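You operate a simulated robot arm through the tools that you are given. There is no shell and no other tool.

Carry out the task below with a simulated robot arm. There is one attempt and no reset: what you move stays moved.

Task
Filter the number 92 sample through a paper cone into the orange-ring beaker.
Fine: funnel ring down to its second notch from the bottom first, its knob tight; pour it all; bottle back on the tray. Set down upright: what you pick out.
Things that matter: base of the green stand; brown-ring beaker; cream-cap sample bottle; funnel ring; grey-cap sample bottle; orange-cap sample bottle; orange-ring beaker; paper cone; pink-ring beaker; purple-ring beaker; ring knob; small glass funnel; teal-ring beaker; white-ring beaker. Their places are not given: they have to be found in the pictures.

The check looks at the end state, three seconds after you hand in, the way a careful person would. Anything else that was tipped, shoved, dropped, spilled or broken makes it a failure.

Robot
A 7-joint arm with a two-finger parallel gripper, fixed in place. Base frame: the origin is at the foot of the arm, x ahead of it, y to its left, z up. Units: m, degrees, N and s.
With the tool pointing down near the work surface it reaches from about 0.2 to 0.66 m from the base axis. Its first joint turns from -66.0 to 66.0 degrees. Payload 1.57 kg.
The tool frame sits at the grasp point between the pads (the TCP): z along the fingers, y along the line on which they close. The tips reach 0.03 m beyond it. The gripper opens to 0.11 m. The fingers are 0.024 m wide and 0.012 m thick; the gripper's body (0.048 by 0.112 m) begins 0.078 m behind the TCP.
Orientation is that of the tool frame in the base frame, as [roll, pitch, yaw] about the fixed x, y, z axes, in that order (R = Rz(yaw) Ry(pitch) Rx(roll)). With the fingers straight down and closing along the base's y, the tool's x points along the base's -x, its y along +y and its z along -z.

Tools
- The arm moves only by the tool arm_command. Its argument "steps" is text: rows parted by semicolons, each of 7 numbers parted by spaces: the turn, a rotation vector about the base's x, y, z in degrees, then the shift along the base's x, y, z in cm, then the opening in per cent of the stroke, from 0 (shut) to 100 (fully open). In form: rx ry rz x y z hand; .... A call has 1 to 20 rows; each row is the pose to reach, as a shift and turn from the pose commanded when the call began. A row lasts 0.2 s, in which the tool goes at most 0.05 m and 8.6 degrees; a call with a longer step from one row to the next is refused whole, and so is a gripper value outside its range. Where a pose cannot be reached the arm comes as near as it can. A force on the tool above 90 N (or 10 N above the force at the start of the call, whichever is more), or a blocked arm, ends the call early, and 0.2 s more pass. Each finger travels about 0.108 m/s and halts on what it meets, pressing with about 29 N; the grip force reading is that of the motor and also rises with nothing between the fingers. The clock runs only during rows and for 0.2 s after the last one: add rows that repeat a pose to give the fingers time. It gives the time, the measured TCP pose, the force on the tool (base axes), the opening and the grip force at its end, in the units of the frame above (readings bear some noise), with the torque about the TCP (base axes, N m) and any sound that the robot's microphone picked up.
- Cameras (640 x 400 px; columns grow to the right, rows downward): "scene" is fixed at [0.1557, -0.3794, 1.4182]; the picture's right is [0.88, -0.47, 0.00], its down [-0.20, -0.38, -0.90] and it looks along [0.42, 0.80, -0.43] (base axes); focal length 270 px, centre (320, 200). "wrist" rides on the gripper at [0.07, 0.016, -0.141] in the tool frame; the picture's right is [-0.23, 0.97, 0.00], its down [-0.86, -0.20, -0.48] and it looks along [-0.47, -0.11, 0.88] (tool axes); focal length 222 px, centre (320, 200).
- grab_frame(camera): a new picture of that camera. The clock stands still meanwhile.
- point_at(camera, pixels): there is no depth. For up to 12 entries [column, row, z] of the newest picture of that camera ("zoom" is the newest enlarged one), the place [x, y] in the base frame at which the ray of that pixel passes the height z, good to about 0.002 m. The clock stands still meanwhile.
- close_up(camera, box): a new picture of the part [left, top, right, bottom] of that camera's present view, enlarged. The clock stands still meanwhile.
- finish_job(): hands the job in; it is judged then, once.

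Unless the task says otherwise, let go and move clear before handing in.

The tools are called after "Emit:" by a JSON object that holds its "method" and its "body". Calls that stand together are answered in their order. arm_command: Moves the arm, as the interface text tells. Its arguments: {"type":"object","properties":{"steps":{"type":"string"}},"required":["steps"]} The other tools are called the same way: grab_frame (camera) takes a picture; point_at (camera, pixels) gives the place at which the rays of pixels pass given heights; close_up (camera, box) takes an enlarged picture of a part of a camera's view; finish_job () hands the job in.

At the start:

```text
t: 0.0
eef_pos: [0.2835, 0.0816, 1.3459]
tcp_rot: [180.0, -0.1, -179.9]
force: [-0.3, 1.1, -0.4]
wrist_torque: [0.0, 0.04, -0.02]
gripper_width: 0.1099
gripper_force: 0.1
```

scene: 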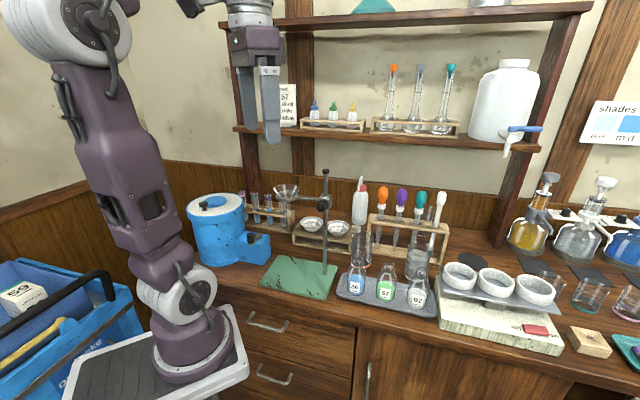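
wrist: 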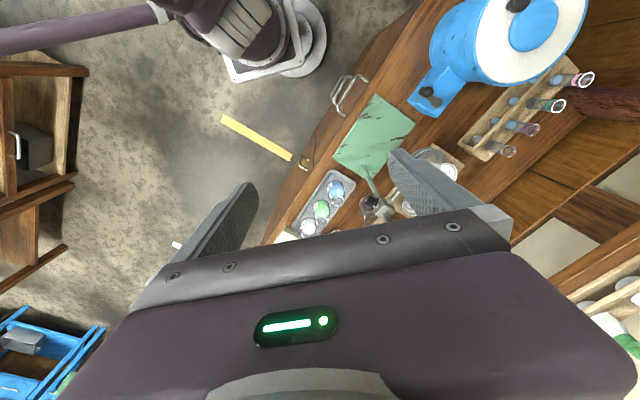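

The scene shows the green stand around (300,278), with the numbered bottles on a tray at (385,290) and a funnel at (286,192). I'll zoom in on these areas before moving.

Emit:
{"method": "close_up", "body": {"camera": "scene", "box": [240, 160, 360, 310]}}

Emit:
{"method": "close_up", "body": {"camera": "scene", "box": [330, 170, 470, 330]}}

Emit:
{"method": "close_up", "body": {"camera": "scene", "box": [500, 220, 640, 400]}}

Emit:
{"method": "close_up", "body": {"camera": "scene", "box": [260, 60, 480, 160]}}

Emit:
{"method": "close_up", "body": {"camera": "wrist", "box": [260, 0, 640, 260]}}

```text
2.67 times, centred on (300, 235) of scene
```

zoom: 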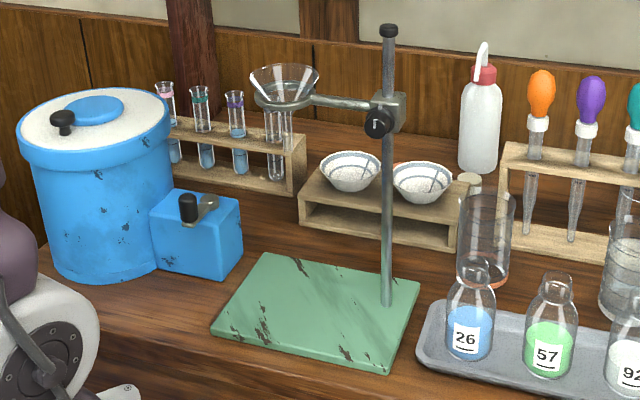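

```text
2.50 times, centred on (400, 250) of scene
```

zoom: 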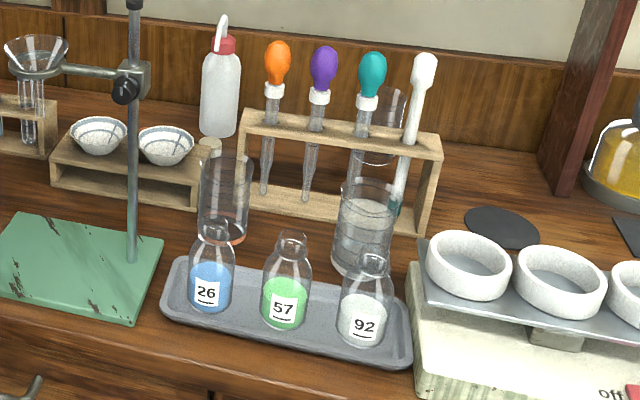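

```text
2.22 times, centred on (570, 310) of scene
```

zoom: 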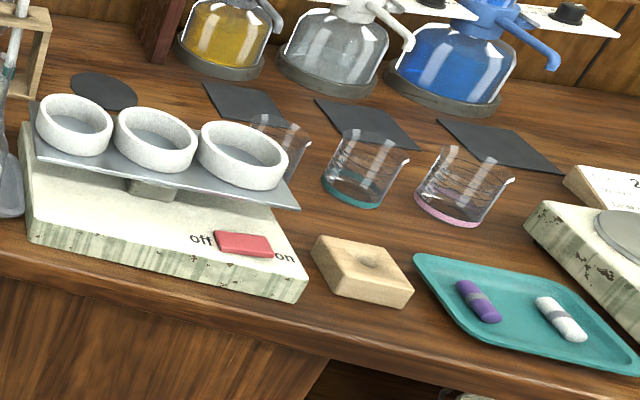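

```text
2.91 times, centred on (370, 110) of scene
```

zoom: 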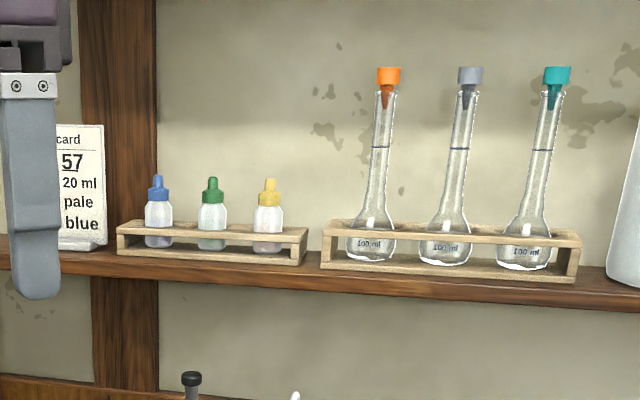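

```text
1.54 times, centred on (450, 130) of wrist
```

zoom: 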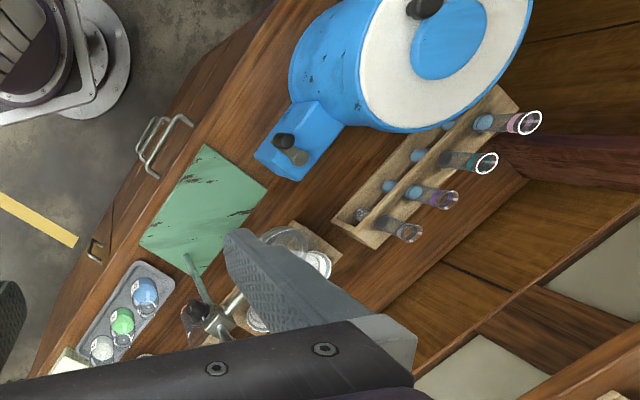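

The funnel already sits in the stand's ring, and two bowl-like objects sit in a rack at (311,224) and (338,229). I'll zoom further to tell the cones, caps and beaker rings apart.

Emit:
{"method": "close_up", "body": {"camera": "scene", "box": [340, 220, 440, 310]}}

Emit:
{"method": "close_up", "body": {"camera": "scene", "box": [265, 165, 360, 255]}}

Emit:
{"method": "close_up", "body": {"camera": "scene", "box": [535, 260, 640, 330]}}

Emit:
{"method": "close_up", "body": {"camera": "scene", "box": [370, 190, 450, 290]}}

Emit:
{"method": "close_up", "body": {"camera": "scene", "box": [305, 160, 345, 220]}}

Emit:
{"method": "close_up", "body": {"camera": "scene", "box": [270, 175, 310, 240]}}

```text
4.44 times, centred on (390, 265) of scene
```

zoom: 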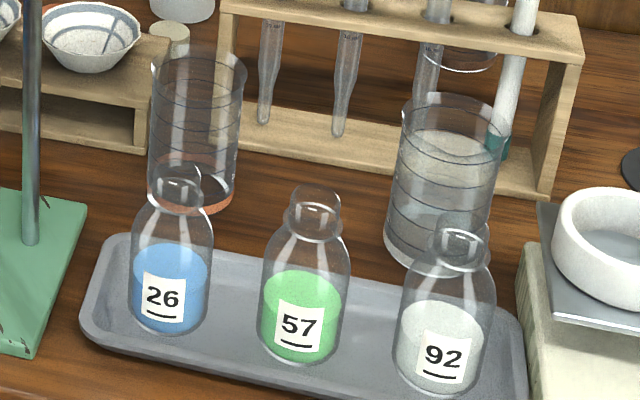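

```text
4.44 times, centred on (312, 210) of scene
```

zoom: 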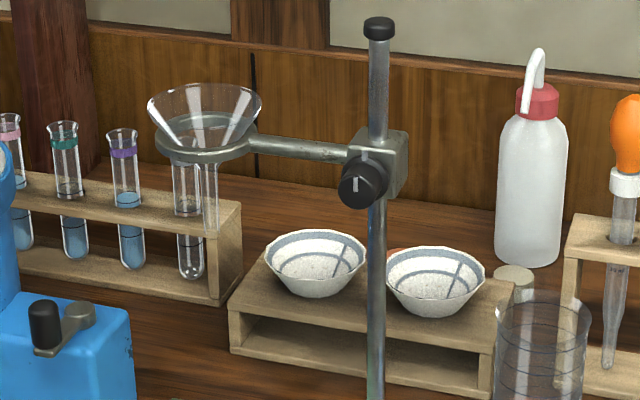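

```text
5.71 times, centred on (588, 295) of scene
```

zoom: 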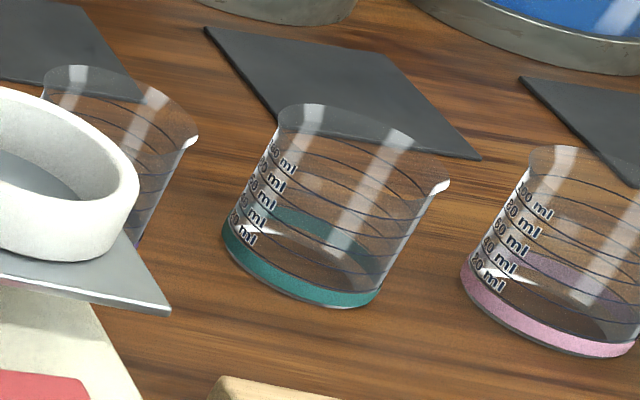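

```text
4.00 times, centred on (410, 240) of scene
```

zoom: 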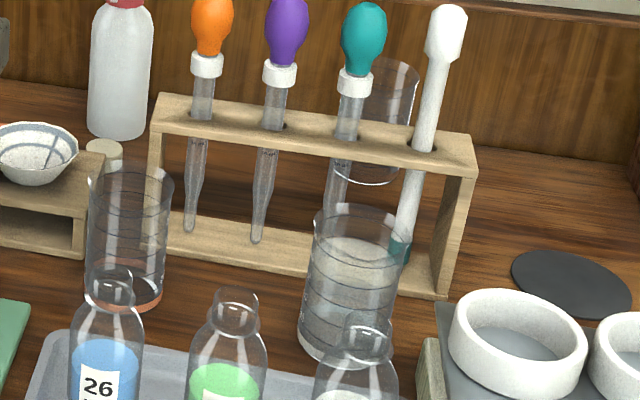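

```text
6.67 times, centred on (325, 190) of scene
```

zoom: 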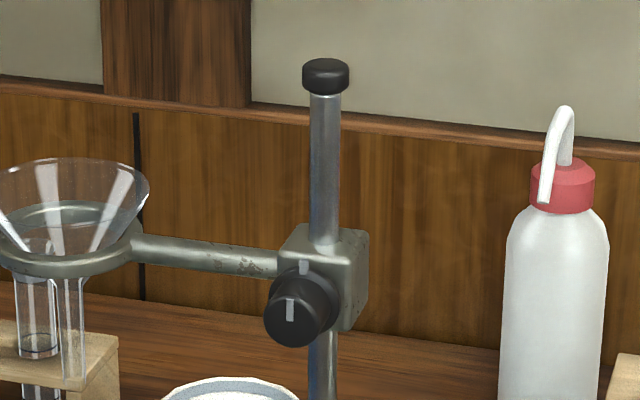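

```text
6.15 times, centred on (290, 208) of scene
```

zoom: 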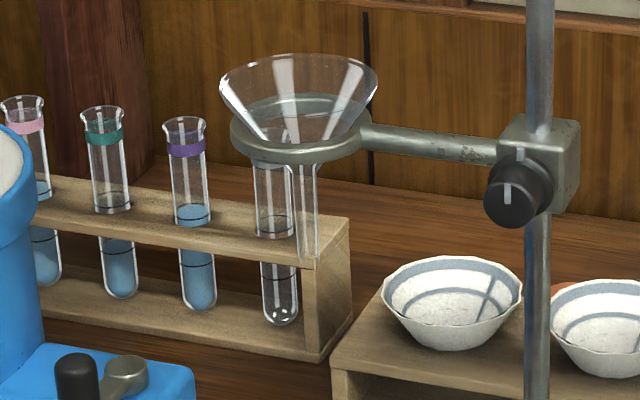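

The wrist view shows the stand base corners near (333,155), (375,95), (415,128) and (378,178). I'll use these with the scene view to triangulate the table height.

Emit:
{"method": "grab_frame", "body": {"camera": "scene"}}

Emit:
{"method": "point_at", "body": {"camera": "scene", "pixels": [[321.7, 298.7, 0.6], [321.7, 298.7, 0.7], [321.7, 298.7, 0.8], [321.7, 298.7, 0.9], [261, 283, 0.6], [261, 283, 0.7], [261, 283, 0.8], [261, 283, 0.9]]}}

Emit:
{"method": "point_at", "body": {"camera": "wrist", "pixels": [[378, 178, 0.6], [378, 178, 0.7], [378, 178, 0.8], [378, 178, 0.9], [333, 155, 0.6], [333, 155, 0.7], [333, 155, 0.8], [375, 95, 0.8], [375, 95, 0.7], [415, 128, 0.8], [415, 128, 0.7]]}}

```text
taken
```

scene: 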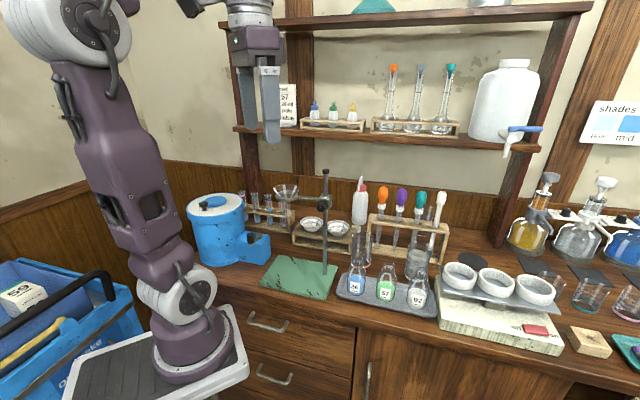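

```text
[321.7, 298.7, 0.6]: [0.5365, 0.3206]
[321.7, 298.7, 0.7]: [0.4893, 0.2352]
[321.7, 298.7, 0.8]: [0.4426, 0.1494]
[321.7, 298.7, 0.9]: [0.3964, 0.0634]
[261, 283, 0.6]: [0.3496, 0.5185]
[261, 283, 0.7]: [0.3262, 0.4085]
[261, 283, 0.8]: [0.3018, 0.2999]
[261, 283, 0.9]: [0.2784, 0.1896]
```

```text
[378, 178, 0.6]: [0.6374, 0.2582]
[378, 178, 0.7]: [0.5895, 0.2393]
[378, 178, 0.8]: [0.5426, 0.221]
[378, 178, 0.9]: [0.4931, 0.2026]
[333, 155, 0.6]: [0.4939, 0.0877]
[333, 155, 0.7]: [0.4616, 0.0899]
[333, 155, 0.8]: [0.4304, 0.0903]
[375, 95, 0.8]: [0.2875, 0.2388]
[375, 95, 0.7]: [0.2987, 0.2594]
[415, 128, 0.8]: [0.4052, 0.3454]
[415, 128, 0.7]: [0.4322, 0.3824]
```

The corners match at z≈0.865, so the stand's base top is there and the table is turned about 45° in the base frame. Next I'll locate the key objects from the scene view.

Emit:
{"method": "point_at", "body": {"camera": "scene", "pixels": [[325.5, 273.6, 0.866], [356, 292, 0.86], [386, 299, 0.86], [417, 304, 0.86], [362, 266, 0.856], [415, 279, 0.856], [399, 235, 0.856], [326, 172, 1.2], [326, 172, 1.25], [326, 172, 1.15], [326, 172, 1.1]]}}

Emit:
{"method": "point_at", "body": {"camera": "wrist", "pixels": [[335, 190, 1.0], [335, 190, 0.95], [320, 208, 0.95], [307, 227, 0.95], [390, 222, 1.15], [368, 200, 1.15], [368, 200, 1.1], [368, 200, 1.05]]}}

Emit:
{"method": "close_up", "body": {"camera": "wrist", "box": [280, 130, 480, 250]}}

```text
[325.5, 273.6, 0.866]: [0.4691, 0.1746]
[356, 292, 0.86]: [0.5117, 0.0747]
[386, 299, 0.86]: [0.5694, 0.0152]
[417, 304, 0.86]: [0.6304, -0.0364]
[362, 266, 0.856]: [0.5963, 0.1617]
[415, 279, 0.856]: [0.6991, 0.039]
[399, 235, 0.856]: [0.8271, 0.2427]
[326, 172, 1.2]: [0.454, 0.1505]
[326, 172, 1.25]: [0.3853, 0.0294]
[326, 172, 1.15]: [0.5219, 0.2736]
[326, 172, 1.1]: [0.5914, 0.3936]
```

```text
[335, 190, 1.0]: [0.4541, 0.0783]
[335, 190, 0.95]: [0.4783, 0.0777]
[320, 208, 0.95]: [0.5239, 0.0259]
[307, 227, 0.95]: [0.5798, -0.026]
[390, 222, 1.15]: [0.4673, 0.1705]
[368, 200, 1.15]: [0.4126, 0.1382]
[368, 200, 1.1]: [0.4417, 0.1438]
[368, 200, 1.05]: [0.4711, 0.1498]
```

```text
3.20 times, centred on (380, 190) of wrist
```

zoom: 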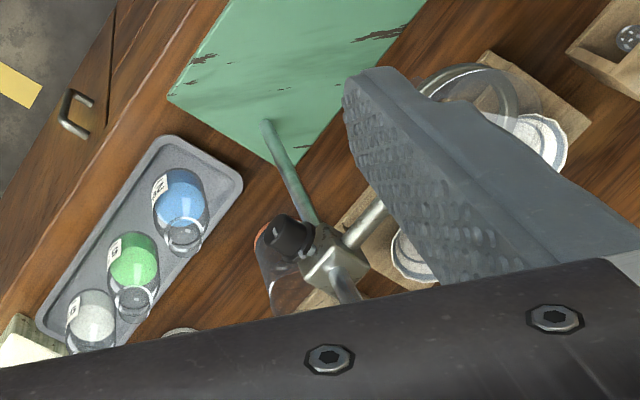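

The rod foot is at about (0.469, 0.175) with its top near z 1.19. I'll turn the wrist 45° to square it to the table and shift it for a clear overhead view.

Emit:
{"method": "arm_command", "body": {"steps": "0 0 8 2 0 0 100; 0 0 16 4 0 0 100; 0 0 24 6 0 0 100; 0 0 32 8 0 0 100; 0 0 40 10 0 0 100; 0 0 45 10 0 0 100; 0 0 45 10 0 0 100"}}

Emit:
{"method": "grab_frame", "body": {"camera": "wrist"}}

```text
t: 1.6
eef_pos: [0.3811, 0.0804, 1.3417]
tcp_rot: [-179.9, 0.2, -134.8]
force: [-0.1, -0.7, 0.2]
wrist_torque: [0.03, 0.0, 0.02]
gripper_width: 0.1099
gripper_force: 0.2
out of reach, approached as far as the arm can: row 5, 6, 7
```

```text
taken
```

wrist: 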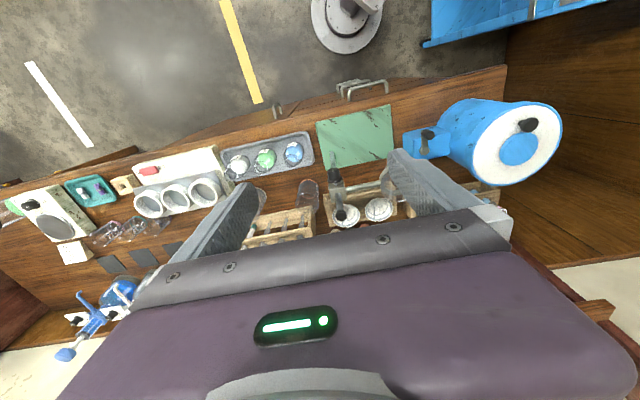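

The wrist view is now square to the table, with the stand at (355,140) and the tray at (268,158). I'll zoom in on those parts.

Emit:
{"method": "close_up", "body": {"camera": "wrist", "box": [290, 90, 420, 240]}}

Emit:
{"method": "close_up", "body": {"camera": "wrist", "box": [200, 120, 330, 220]}}

Emit:
{"method": "close_up", "body": {"camera": "wrist", "box": [60, 150, 220, 260]}}

```text
2.67 times, centred on (355, 165) of wrist
```

zoom: 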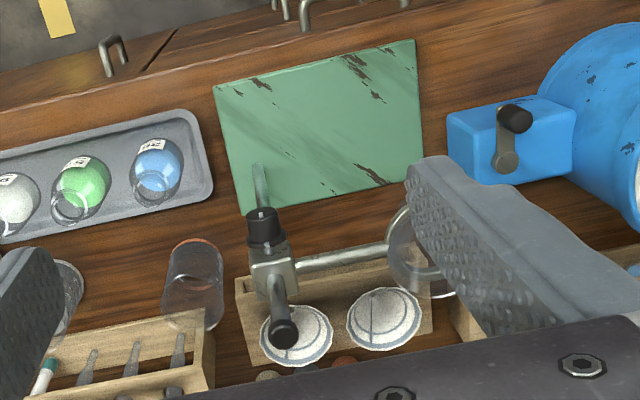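

```text
4.00 times, centred on (265, 170) of wrist
```

zoom: 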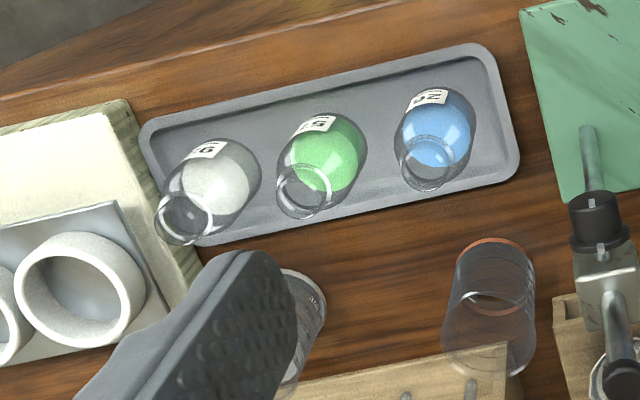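

```text
3.64 times, centred on (140, 205) of wrist
```

zoom: 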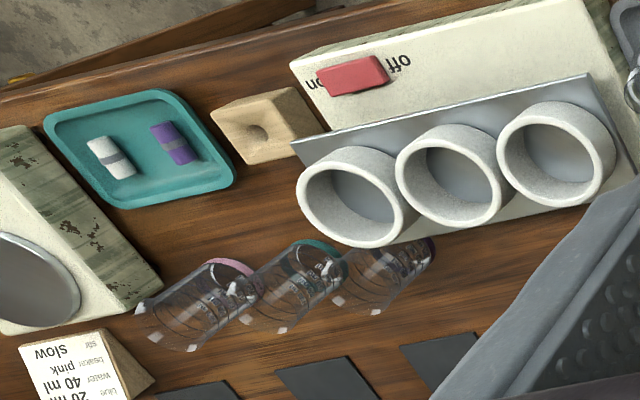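

The bottles are open and upright, with number underlines below the digits. I need to separate the orange-ring beaker from the brown-ring one, so I'll zoom hard on both candidates.

Emit:
{"method": "close_up", "body": {"camera": "scene", "box": [345, 225, 380, 275]}}

Emit:
{"method": "close_up", "body": {"camera": "scene", "box": [380, 200, 420, 245]}}

Emit:
{"method": "close_up", "body": {"camera": "wrist", "box": [295, 170, 335, 210]}}

Emit:
{"method": "close_up", "body": {"camera": "scene", "box": [395, 240, 440, 310]}}

Emit:
{"method": "close_up", "body": {"camera": "scene", "box": [310, 240, 345, 290]}}

Emit:
{"method": "close_up", "body": {"camera": "scene", "box": [310, 205, 345, 250]}}

```text
8.00 times, centred on (362, 250) of scene
```

zoom: 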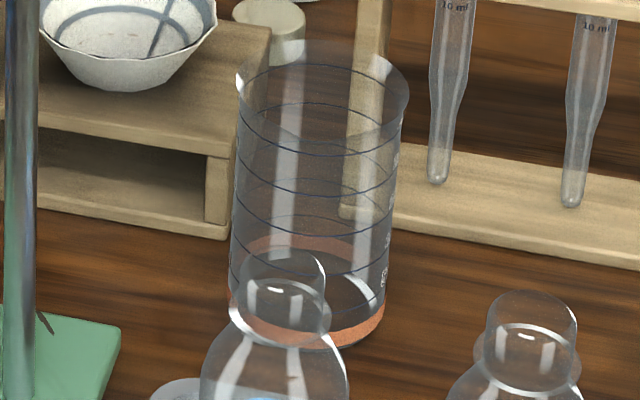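

```text
8.89 times, centred on (400, 222) of scene
```

zoom: 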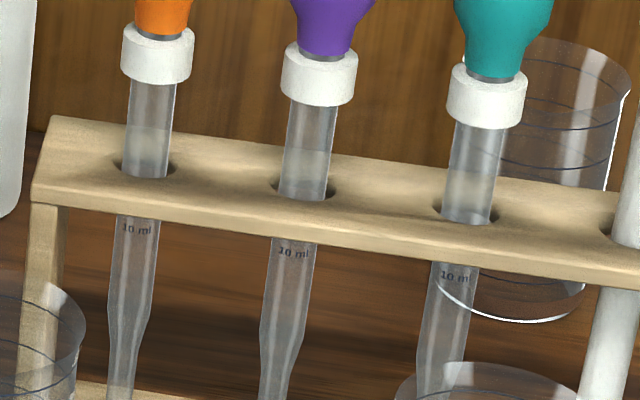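

```text
10.00 times, centred on (315, 190) of wrist
```

zoom: 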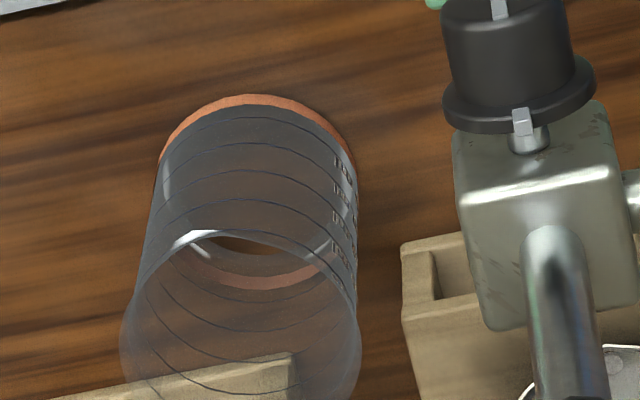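

```text
5.71 times, centred on (418, 275) of scene
```

zoom: 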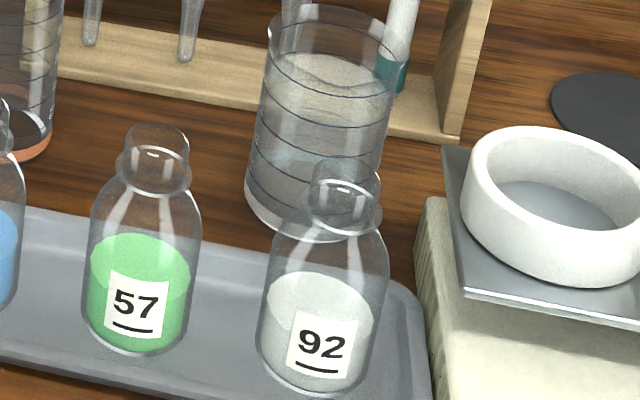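

```text
8.00 times, centred on (328, 265) of scene
```

zoom: 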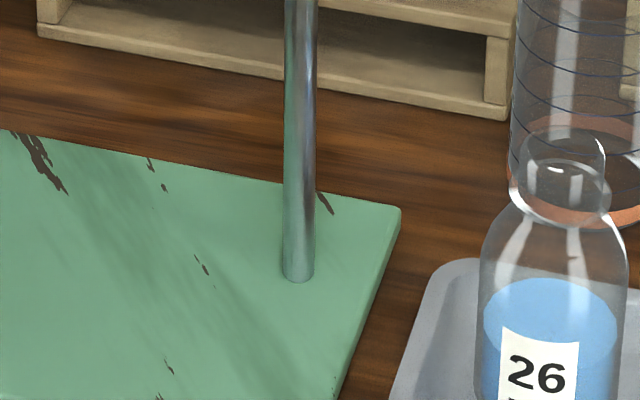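

```text
8.89 times, centred on (328, 228) of scene
```

zoom: 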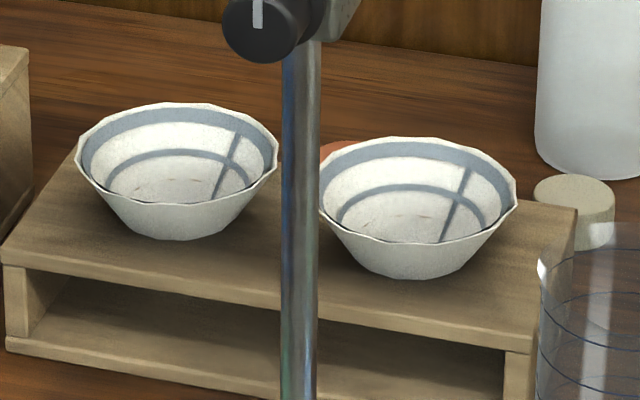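

The orange ring is confirmed on the beaker at scene (362,266); it's empty. The knob at scene (320.5,207) has a pointer lined up with a mark on the clamp block, and I see no notches on the rod from here. I'll triangulate the knob, ring and clamp.

Emit:
{"method": "point_at", "body": {"camera": "scene", "pixels": [[320.5, 207.2, 1.05], [320.5, 207.2, 1.1], [320.5, 207.2, 1.15], [324.5, 203, 1.1], [324.5, 203, 1.15], [286, 196, 1.1], [286, 196, 1.15], [325.5, 173, 1.19], [311, 228, 0.92], [338, 233, 0.92]]}}

Emit:
{"method": "point_at", "body": {"camera": "wrist", "pixels": [[333.7, 173, 1.05], [333.7, 173, 1.1], [333.7, 173, 1.15], [341, 212, 1.15], [341, 212, 1.2], [345, 217, 0.95], [378.5, 209, 0.95], [345, 217, 0.9], [378.5, 209, 0.9]]}}

Emit:
{"method": "close_up", "body": {"camera": "wrist", "box": [320, 140, 400, 230]}}

```text
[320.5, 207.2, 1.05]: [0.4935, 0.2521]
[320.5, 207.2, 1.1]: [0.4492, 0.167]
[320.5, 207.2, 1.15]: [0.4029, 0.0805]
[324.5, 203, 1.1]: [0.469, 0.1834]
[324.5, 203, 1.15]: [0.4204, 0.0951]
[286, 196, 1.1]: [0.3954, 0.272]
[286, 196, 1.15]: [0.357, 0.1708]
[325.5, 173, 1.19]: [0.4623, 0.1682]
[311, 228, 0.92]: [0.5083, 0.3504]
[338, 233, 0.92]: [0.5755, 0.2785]
```

```text
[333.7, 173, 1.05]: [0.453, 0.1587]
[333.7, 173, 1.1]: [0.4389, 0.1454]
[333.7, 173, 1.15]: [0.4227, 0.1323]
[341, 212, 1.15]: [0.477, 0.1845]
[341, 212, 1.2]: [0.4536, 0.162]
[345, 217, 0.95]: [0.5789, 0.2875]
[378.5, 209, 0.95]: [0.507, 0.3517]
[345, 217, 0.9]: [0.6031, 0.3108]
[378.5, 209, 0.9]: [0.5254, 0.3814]
```

```text
4.44 times, centred on (360, 185) of wrist
```

zoom: 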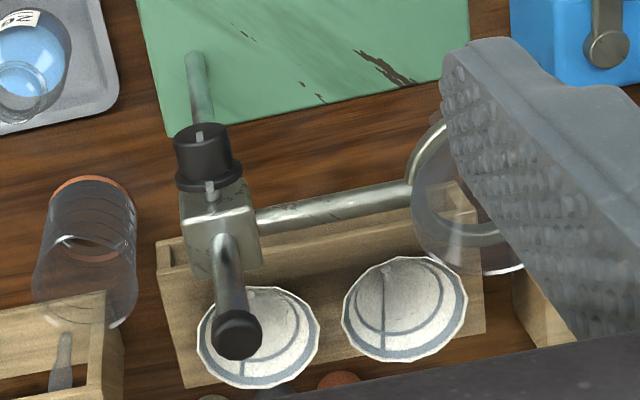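

Triangulation puts the knob near (0.438, 0.146, 1.112), about 4 cm in front of the rod on the depth axis. The cones are at about (0.576, 0.283) and (0.507, 0.351). I'll lower the tool and swing it to horizontal, pointing at the stand, to look at the knob and rod.

Emit:
{"method": "arm_command", "body": {"steps": "0 0 0 -1 -1 -3 100; 0 0 0 -2 -2 -6 100; 5.6 -5.6 0 -3 -3 -9 100; 11.2 -11.2 0 -4 -4 -11 100; 16.8 -16.8 0 -5 -5 -13 100; 22.4 -22.4 0 -6 -6 -15 100; 28 -28 0 -6 -6 -16 100; 33.6 -33.6 0 -6 -6 -17 100; 39.2 -39.2 0 -6 -6 -18 100; 44.8 -44.8 0 -6 -6 -19 100; 44.8 -44.8 0 -6 -6 -19 100"}}

Emit:
{"method": "grab_frame", "body": {"camera": "wrist"}}

Emit:
{"method": "grab_frame", "body": {"camera": "scene"}}

```text
t: 4.0
eef_pos: [0.3218, 0.0201, 1.1524]
tcp_rot: [179.9, 63.4, -135.2]
force: [0.6, -0.1, -0.4]
wrist_torque: [-0.02, 0.0, -0.02]
gripper_width: 0.1101
gripper_force: 0.1
```

```text
taken
```

wrist: 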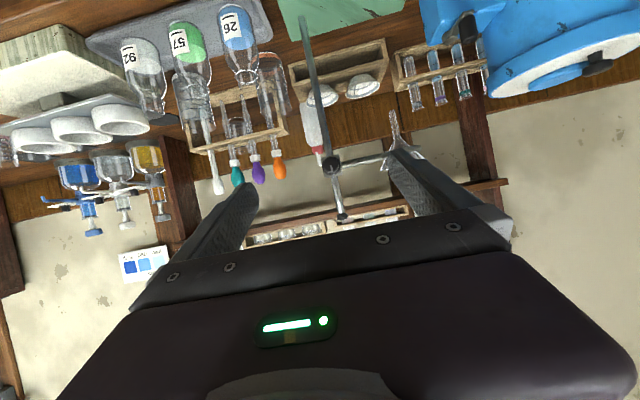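

```text
taken
```

scene: 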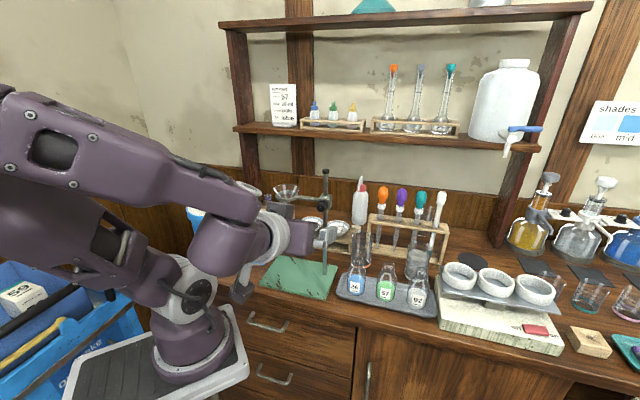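

The wrist now looks up at the rod and knob around (330,160). I'll zoom in on the rod to find the notches and on the knob for its markings.

Emit:
{"method": "close_up", "body": {"camera": "wrist", "box": [285, 10, 345, 110]}}

Emit:
{"method": "close_up", "body": {"camera": "wrist", "box": [300, 100, 420, 220]}}

Emit:
{"method": "close_up", "body": {"camera": "scene", "box": [335, 200, 345, 290]}}

Emit:
{"method": "close_up", "body": {"camera": "wrist", "box": [110, 0, 290, 120]}}

```text
4.00 times, centred on (315, 60) of wrist
```

zoom: 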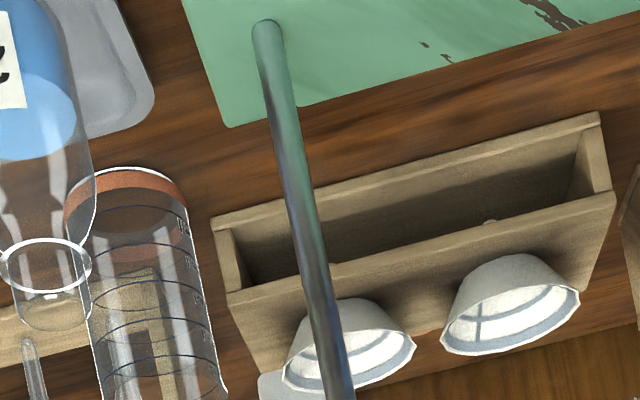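

```text
3.33 times, centred on (360, 160) of wrist
```

zoom: 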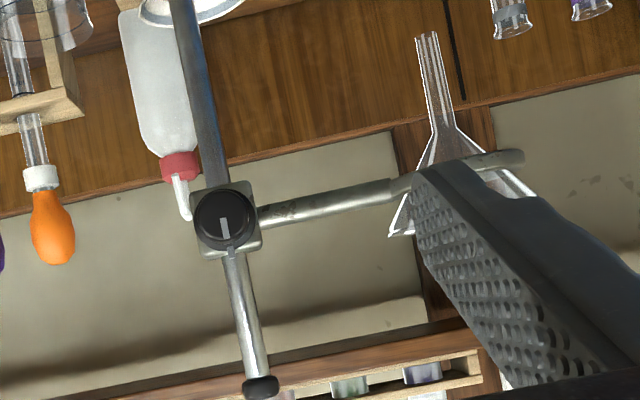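

```text
4.44 times, centred on (340, 245) of scene
```

zoom: 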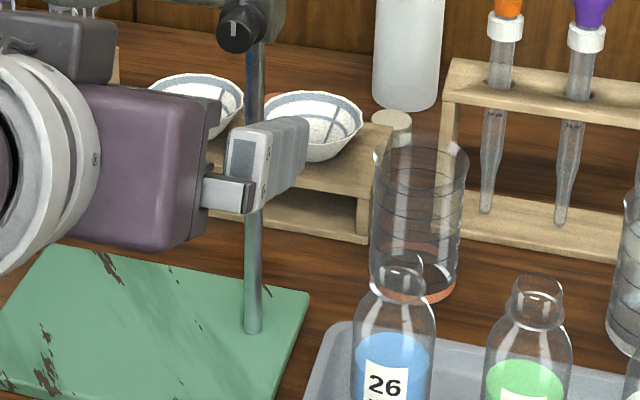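

```text
3.33 times, centred on (200, 60) of wrist
```

zoom: 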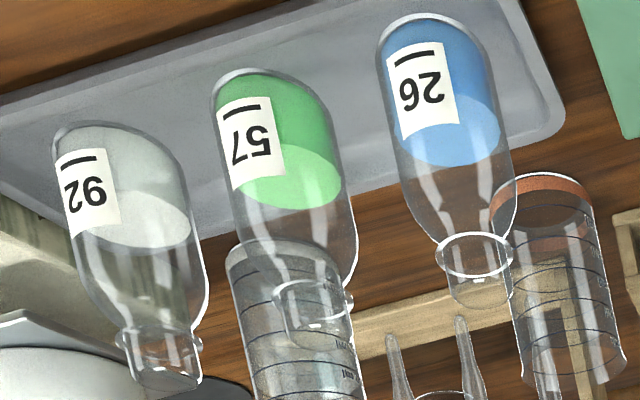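

The funnel rests in the ring with its stem pointing down. The rod shows no visible notches, so I'll find them by sound and force. I'll refine the knob position from this view before approaching.

Emit:
{"method": "point_at", "body": {"camera": "wrist", "pixels": [[330.9, 165.1, 1.1], [330.9, 165.1, 1.105], [330.9, 165.1, 1.11], [330.9, 165.1, 1.115], [330.9, 165.1, 1.12]]}}

Emit:
{"method": "point_at", "body": {"camera": "scene", "pixels": [[320.3, 208, 1.1], [320.3, 208, 1.105], [320.3, 208, 1.11], [320.3, 208, 1.115]]}}

Emit:
{"method": "close_up", "body": {"camera": "scene", "box": [300, 190, 340, 230]}}

```text
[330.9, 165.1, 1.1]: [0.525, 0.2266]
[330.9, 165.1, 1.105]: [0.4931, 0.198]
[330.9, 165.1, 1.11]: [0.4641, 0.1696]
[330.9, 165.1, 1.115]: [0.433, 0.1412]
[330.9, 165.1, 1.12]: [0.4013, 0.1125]
```

```text
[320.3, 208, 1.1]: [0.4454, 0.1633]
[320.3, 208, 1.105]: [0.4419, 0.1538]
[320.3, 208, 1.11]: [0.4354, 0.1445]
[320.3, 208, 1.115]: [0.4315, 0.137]
```

```text
10.00 times, centred on (320, 210) of scene
```

zoom: 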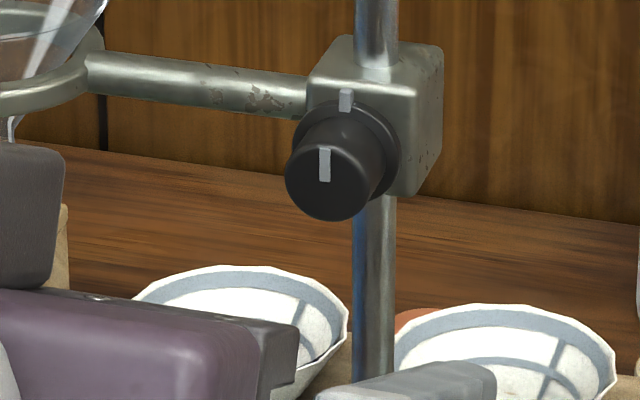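

The knob face centre comes out at (0.434, 0.141, 1.113), with a cylinder about 2 cm across and 1.7 cm long before the flange. I'll finish turning the tool to horizontal and stop about 6 cm in front of it.

Emit:
{"method": "arm_command", "body": {"steps": "4.7 -4.7 0 1 1 -1 80; 9.4 -9.4 0 2 2 -2 70; 14.1 -14.1 0 3 3 -3 60; 18.8 -18.8 0 4 4 -4 50; 18.8 -18.8 0 5.5 6 -4 50; 18.8 -18.8 0 7 7.9 -4 50; 18.8 -18.8 0 7 7.9 -4 50; 18.8 -18.8 0 7 7.9 -4 50"}}

Emit:
{"method": "grab_frame", "body": {"camera": "wrist"}}

Emit:
{"method": "grab_frame", "body": {"camera": "scene"}}

```text
t: 5.8
eef_pos: [0.3475, -0.0155, 1.1077]
tcp_rot: [-132.4, 87.5, -87.3]
force: [-0.4, 0.6, -0.2]
wrist_torque: [0.02, 0.03, 0.0]
gripper_width: 0.0546
gripper_force: 0.0
out of reach, approached as far as the arm can: row 1, 2, 3, 4, 5, 6, 7, 8
```

```text
taken
```

wrist: 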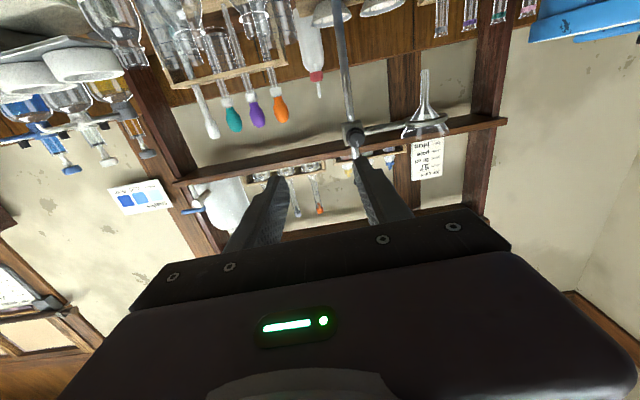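

```text
taken
```

scene: 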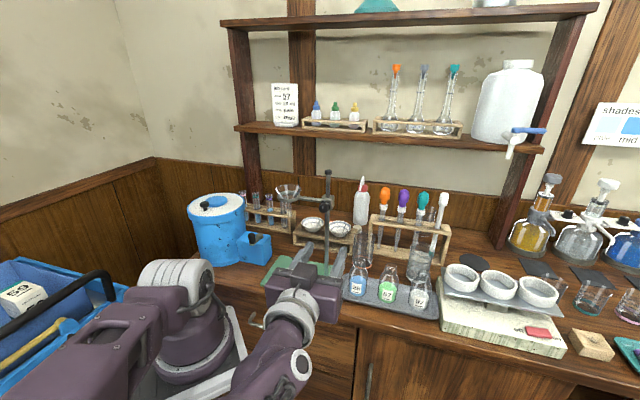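

The arm got the horizontal orientation but stopped short, at (0.3475, -0.0155), with every row out of reach; it looks like a joint limit. Nothing was touched. I'll check where the arm's shoulder is to plan a reachable approach.

Emit:
{"method": "point_at", "body": {"camera": "scene", "pixels": [[195, 370, 0.5], [195, 370, 0.6], [195, 370, 0.7], [195, 370, 0.8], [195, 370, 0.9], [190, 300, 0.8], [190, 300, 0.9]]}}

Emit:
{"method": "close_up", "body": {"camera": "scene", "box": [0, 200, 360, 400]}}

```text
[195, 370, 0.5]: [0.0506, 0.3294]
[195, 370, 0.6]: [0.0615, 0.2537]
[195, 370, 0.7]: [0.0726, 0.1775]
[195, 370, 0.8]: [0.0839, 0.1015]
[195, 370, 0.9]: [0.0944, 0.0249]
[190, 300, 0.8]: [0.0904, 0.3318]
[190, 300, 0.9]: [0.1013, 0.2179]
```

```text
1.78 times, centred on (180, 300) of scene
```

zoom: 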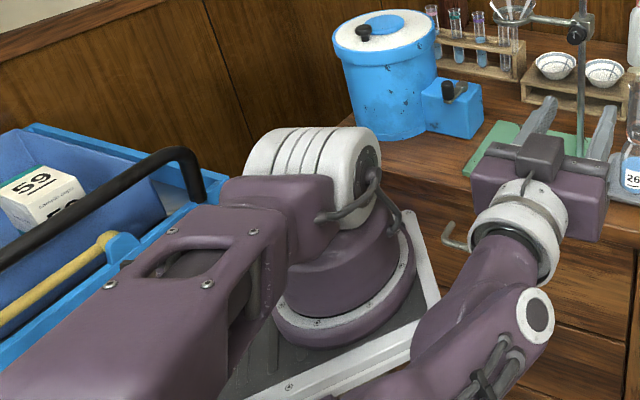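

I won't force the horizontal pose. A tool tilted about 25–30° from vertical can also straddle the knob and turn it by swinging around the knob axis. I'll back off to that tilt in front of the stand.

Emit:
{"method": "arm_command", "body": {"steps": "-5.8 5.8 0 -1 1 1 50; -11.6 11.6 0 -2 2 2 50; -17.4 17.4 0 -2 3 3 50; -23.2 23.2 0 -2 4 5 50; -29 29 0 -1 6 7 50; -34.8 34.8 0 0 8 9 50; -40.7 40.7 0 2 10 9 50; -40.7 40.7 0 3 11 9 50; -40.7 40.7 0 3 11 9 50"}}

Emit:
{"method": "grab_frame", "body": {"camera": "scene"}}

Emit:
{"method": "grab_frame", "body": {"camera": "wrist"}}

```text
t: 7.8
eef_pos: [0.3802, 0.088, 1.1975]
tcp_rot: [-180.0, 32.5, -135.0]
force: [-0.3, -0.2, 0.2]
wrist_torque: [0.02, -0.01, 0.01]
gripper_width: 0.0551
gripper_force: 0.1
out of reach, approached as far as the arm can: row 1, 2
```

```text
taken
```

scene: 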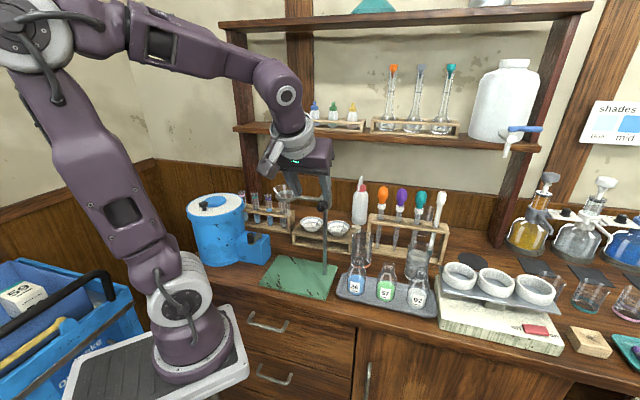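

```text
taken
```

wrist: 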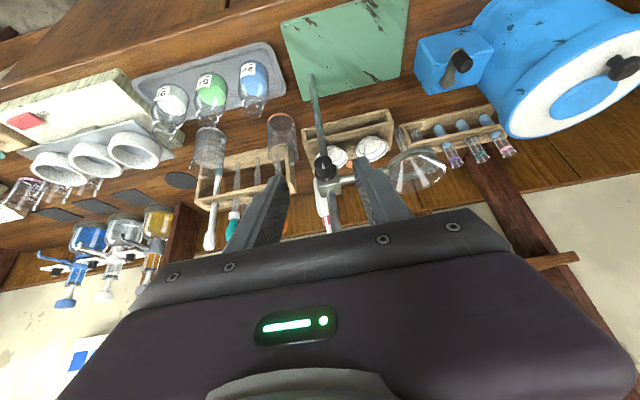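

The arm is back in the elbow-up posture, tilted 32.5° and just above the knob. I'll zoom in to refine the knob and block geometry.

Emit:
{"method": "close_up", "body": {"camera": "wrist", "box": [300, 140, 360, 190]}}

Emit:
{"method": "point_at", "body": {"camera": "zoom", "pixels": [[320, 200, 1.112], [320, 200, 1.12]]}}

Emit:
{"method": "close_up", "body": {"camera": "scene", "box": [300, 180, 345, 225]}}

```text
8.00 times, centred on (330, 165) of wrist
```

zoom: 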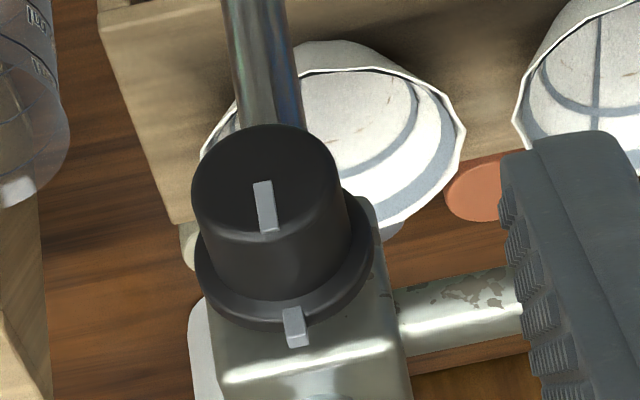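

```text
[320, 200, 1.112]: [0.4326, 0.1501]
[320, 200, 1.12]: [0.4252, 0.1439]
```

```text
8.89 times, centred on (322, 202) of scene
```

zoom: 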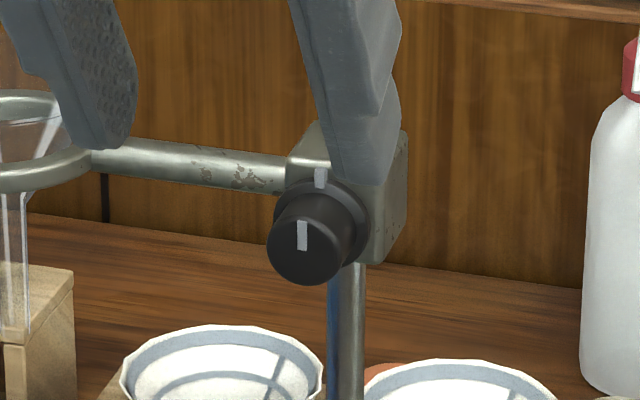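

I'll intersect the knob face centre, wrist (323.1,163.75), with scene (320.2,206.5).

Emit:
{"method": "point_at", "body": {"camera": "wrist", "pixels": [[323.1, 163.75, 1.105], [323.1, 163.75, 1.11], [323.1, 163.75, 1.115], [323.1, 163.75, 1.12], [326, 173.75, 1.11], [326, 173.75, 1.115], [332, 152, 0.94]]}}

Emit:
{"method": "point_at", "body": {"camera": "scene", "pixels": [[320.2, 206.5, 1.105], [320.2, 206.5, 1.11], [320.2, 206.5, 1.115], [320.2, 206.5, 1.12]]}}

```text
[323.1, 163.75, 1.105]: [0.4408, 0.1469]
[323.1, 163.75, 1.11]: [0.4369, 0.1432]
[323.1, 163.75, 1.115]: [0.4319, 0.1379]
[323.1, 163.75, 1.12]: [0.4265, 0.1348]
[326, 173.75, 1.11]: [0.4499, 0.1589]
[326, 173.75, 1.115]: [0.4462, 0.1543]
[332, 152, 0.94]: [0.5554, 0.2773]
```

```text
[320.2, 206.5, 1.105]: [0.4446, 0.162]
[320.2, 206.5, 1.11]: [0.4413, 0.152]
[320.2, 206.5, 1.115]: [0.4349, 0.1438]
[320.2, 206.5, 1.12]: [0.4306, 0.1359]
```

The knob face is at (0.432, 0.138, 1.116), with the flange about 2 cm behind it. I'll lean the tool about 40° to the right around the knob axis, 5 cm short of the knob, to test reach before gripping.

Emit:
{"method": "arm_command", "body": {"steps": "5.7 5.7 0 1 0 0 50; 11.4 11.4 0 2 0 -1 50; 17 17 0 3 0 -2 50; 22.7 22.7 0 4 0 -3 50; 28.3 28.3 0 5.06 -0.1 -3.95 50; 28.3 28.3 0 5.06 -0.1 -3.95 50; 28.3 28.3 0 5.06 -0.1 -3.95 50"}}

Emit:
{"method": "grab_frame", "body": {"camera": "scene"}}

Emit:
{"method": "grab_frame", "body": {"camera": "wrist"}}

```text
t: 9.4
eef_pos: [0.4311, 0.0853, 1.1578]
tcp_rot: [135.1, 24.2, -157.2]
force: [-0.3, -0.4, -0.9]
wrist_torque: [0.01, 0.01, 0.02]
gripper_width: 0.055
gripper_force: 0.1
```

```text
taken
```

scene: 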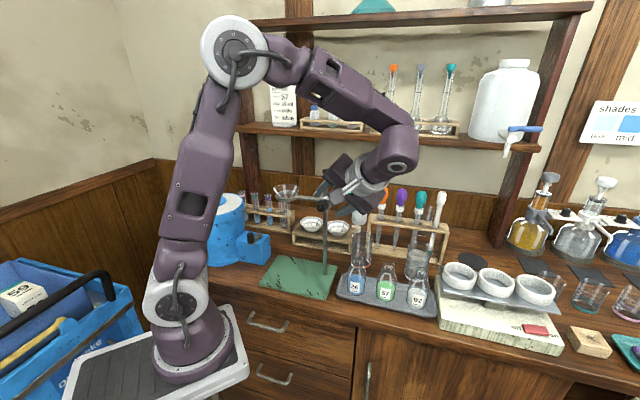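

```text
taken
```

wrist: 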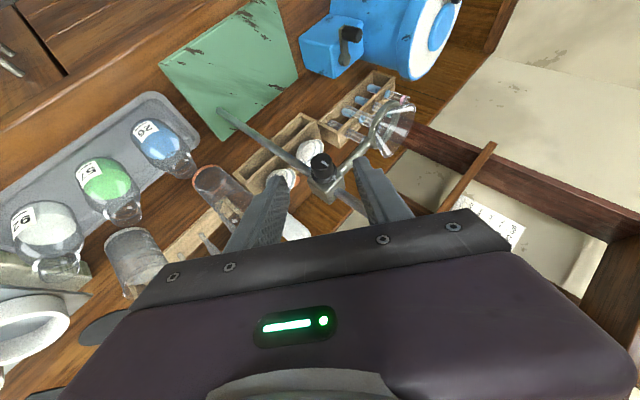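

The pose was reached cleanly, with the knob sitting between the fingers at (321,165). I'll zoom in to check alignment.

Emit:
{"method": "close_up", "body": {"camera": "wrist", "box": [260, 130, 400, 240]}}

Emit:
{"method": "close_up", "body": {"camera": "scene", "box": [290, 160, 370, 230]}}

Emit:
{"method": "point_at", "body": {"camera": "wrist", "pixels": [[321, 160, 1.116]]}}

```text
3.64 times, centred on (330, 185) of wrist
```

zoom: 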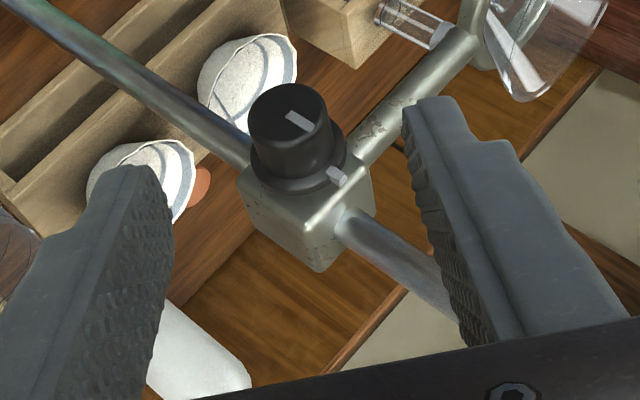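

```text
5.71 times, centred on (330, 195) of scene
```

zoom: 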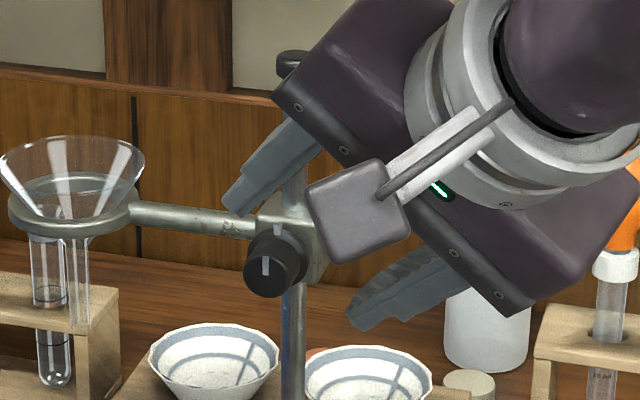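

```text
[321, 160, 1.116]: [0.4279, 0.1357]
```

The knob face (321,161) lies centred between the open fingers. I'll advance along the finger direction so the tips straddle the knob ahead of the flange, then check before closing.

Emit:
{"method": "arm_command", "body": {"steps": "0 0 0 -0.1 1.2 -1.1 50; 0 0 0 -0.15 2.4 -2.2 50; 0 0 0 -0.2 3.6 -3.15 50; 0 0 0 -0.2 3.6 -3.15 50"}}

Emit:
{"method": "grab_frame", "body": {"camera": "wrist"}}

Emit:
{"method": "close_up", "body": {"camera": "wrist", "box": [260, 130, 400, 240]}}

Emit:
{"method": "close_up", "body": {"camera": "scene", "box": [290, 175, 350, 225]}}

```text
t: 10.4
eef_pos: [0.4295, 0.1211, 1.1268]
tcp_rot: [135.0, 24.2, -157.2]
force: [-0.6, 0.8, 0.6]
wrist_torque: [-0.01, 0.0, 0.01]
gripper_width: 0.0549
gripper_force: 0.1
```

```text
taken
```

wrist: 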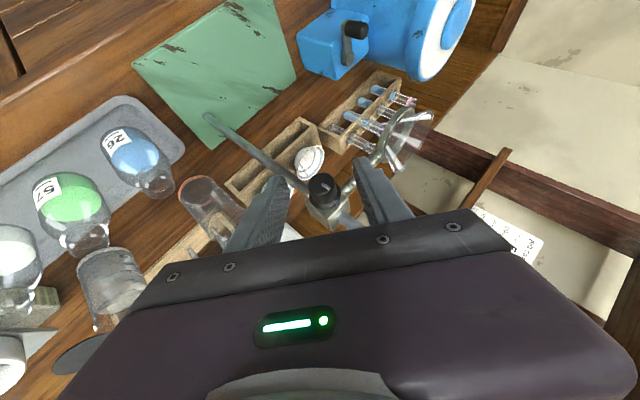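

```text
3.64 times, centred on (330, 185) of wrist
```

zoom: 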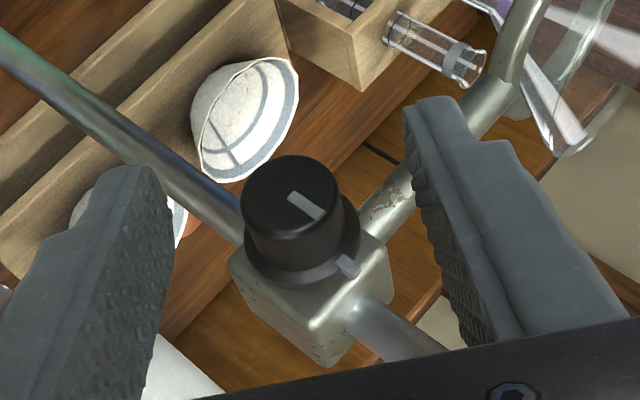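

```text
8.00 times, centred on (320, 200) of scene
```

zoom: 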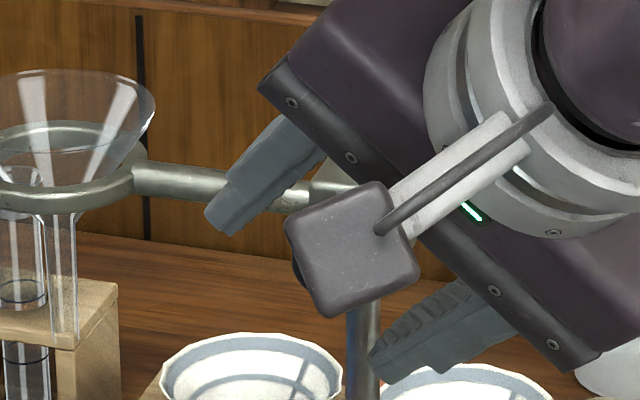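

The knob face projects at (322,184), between the TCP (321,194) and the tip line (321,178). That is a good pinch, so I'll close on it.

Emit:
{"method": "arm_command", "body": {"steps": "0 0 0 0 0 0 30; 0 0 0 0 0 0 12; 0 0 0 0 0 0 8; 0 0 0 0 0 0 5; 0 0 0 0 0 0 5"}}

Emit:
{"method": "close_up", "body": {"camera": "wrist", "box": [260, 130, 400, 240]}}

Emit:
{"method": "close_up", "body": {"camera": "scene", "box": [290, 175, 350, 225]}}

```text
t: 11.6
eef_pos: [0.429, 0.1226, 1.127]
tcp_rot: [135.2, 24.1, -157.2]
force: [-3.0, 4.8, 0.6]
wrist_torque: [-0.01, 0.06, 0.1]
gripper_width: 0.0212
gripper_force: 34.8
```

```text
3.64 times, centred on (330, 185) of wrist
```

zoom: 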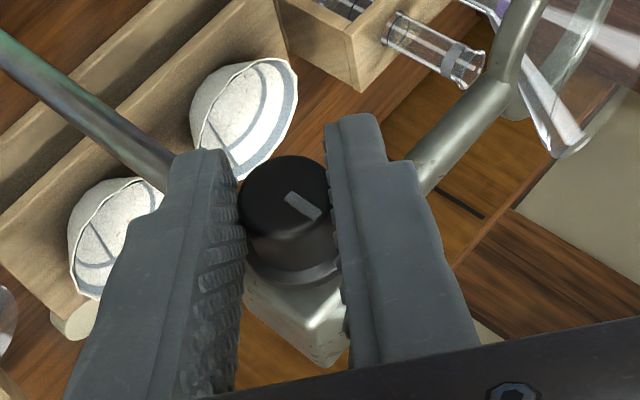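

```text
8.00 times, centred on (320, 200) of scene
```

zoom: 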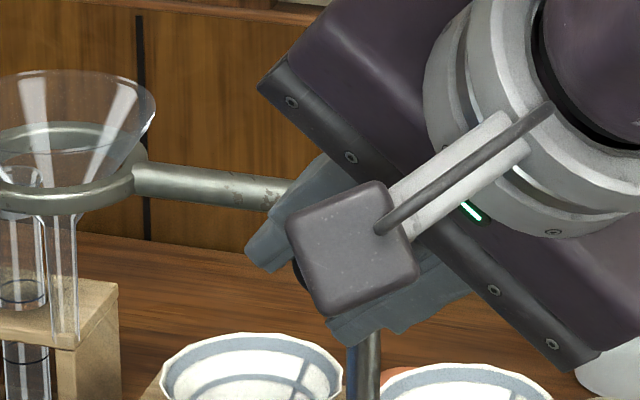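

The knob is gripped (width 21 mm, grip 35 N) with only a small side force. I'll turn it 40° counter-clockwise, as seen from the front, moving the TCP on an arc around the knob axis.

Emit:
{"method": "arm_command", "body": {"steps": "-5.66 -5.66 0 -0.11 0.11 0.12 5; -11.3 -11.3 0 -0.24 0.24 0.21 5; -17 -17 0 -0.375 0.375 0.28 5; -22.6 -22.6 0 -0.516 0.516 0.33 5; -28.3 -28.3 0 -0.66 0.66 0.34 5; -28.3 -28.3 0 -0.66 0.66 0.34 5"}}

Emit:
{"method": "close_up", "body": {"camera": "wrist", "box": [260, 130, 400, 240]}}

Emit:
{"method": "close_up", "body": {"camera": "scene", "box": [280, 160, 360, 225]}}

```text
t: 13.0
eef_pos: [0.4214, 0.1276, 1.1295]
tcp_rot: [179.9, 32.2, -134.9]
force: [-9.3, -2.4, 1.2]
wrist_torque: [-0.67, 0.76, 0.08]
gripper_width: 0.0212
gripper_force: 34.8
```

```text
3.64 times, centred on (330, 185) of wrist
```

zoom: 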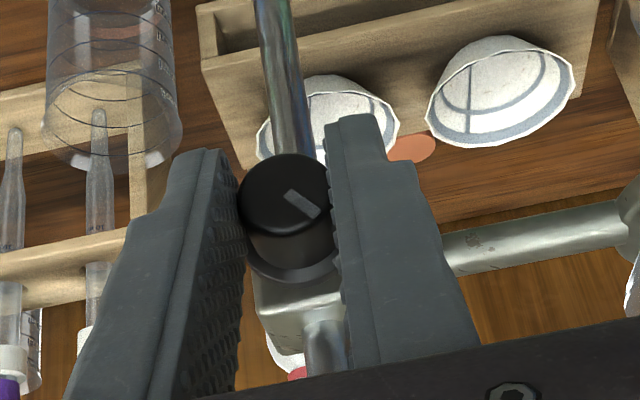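

```text
6.15 times, centred on (320, 192) of scene
```

zoom: 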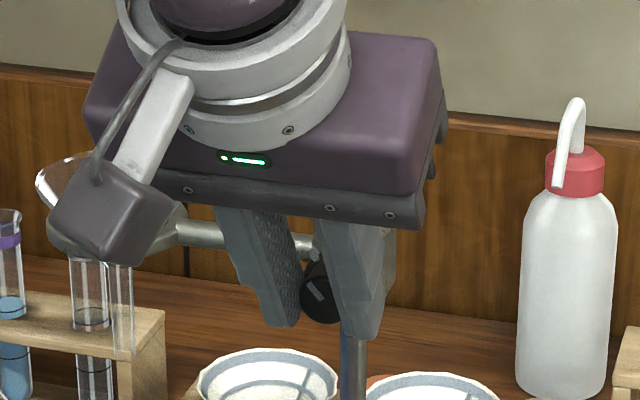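

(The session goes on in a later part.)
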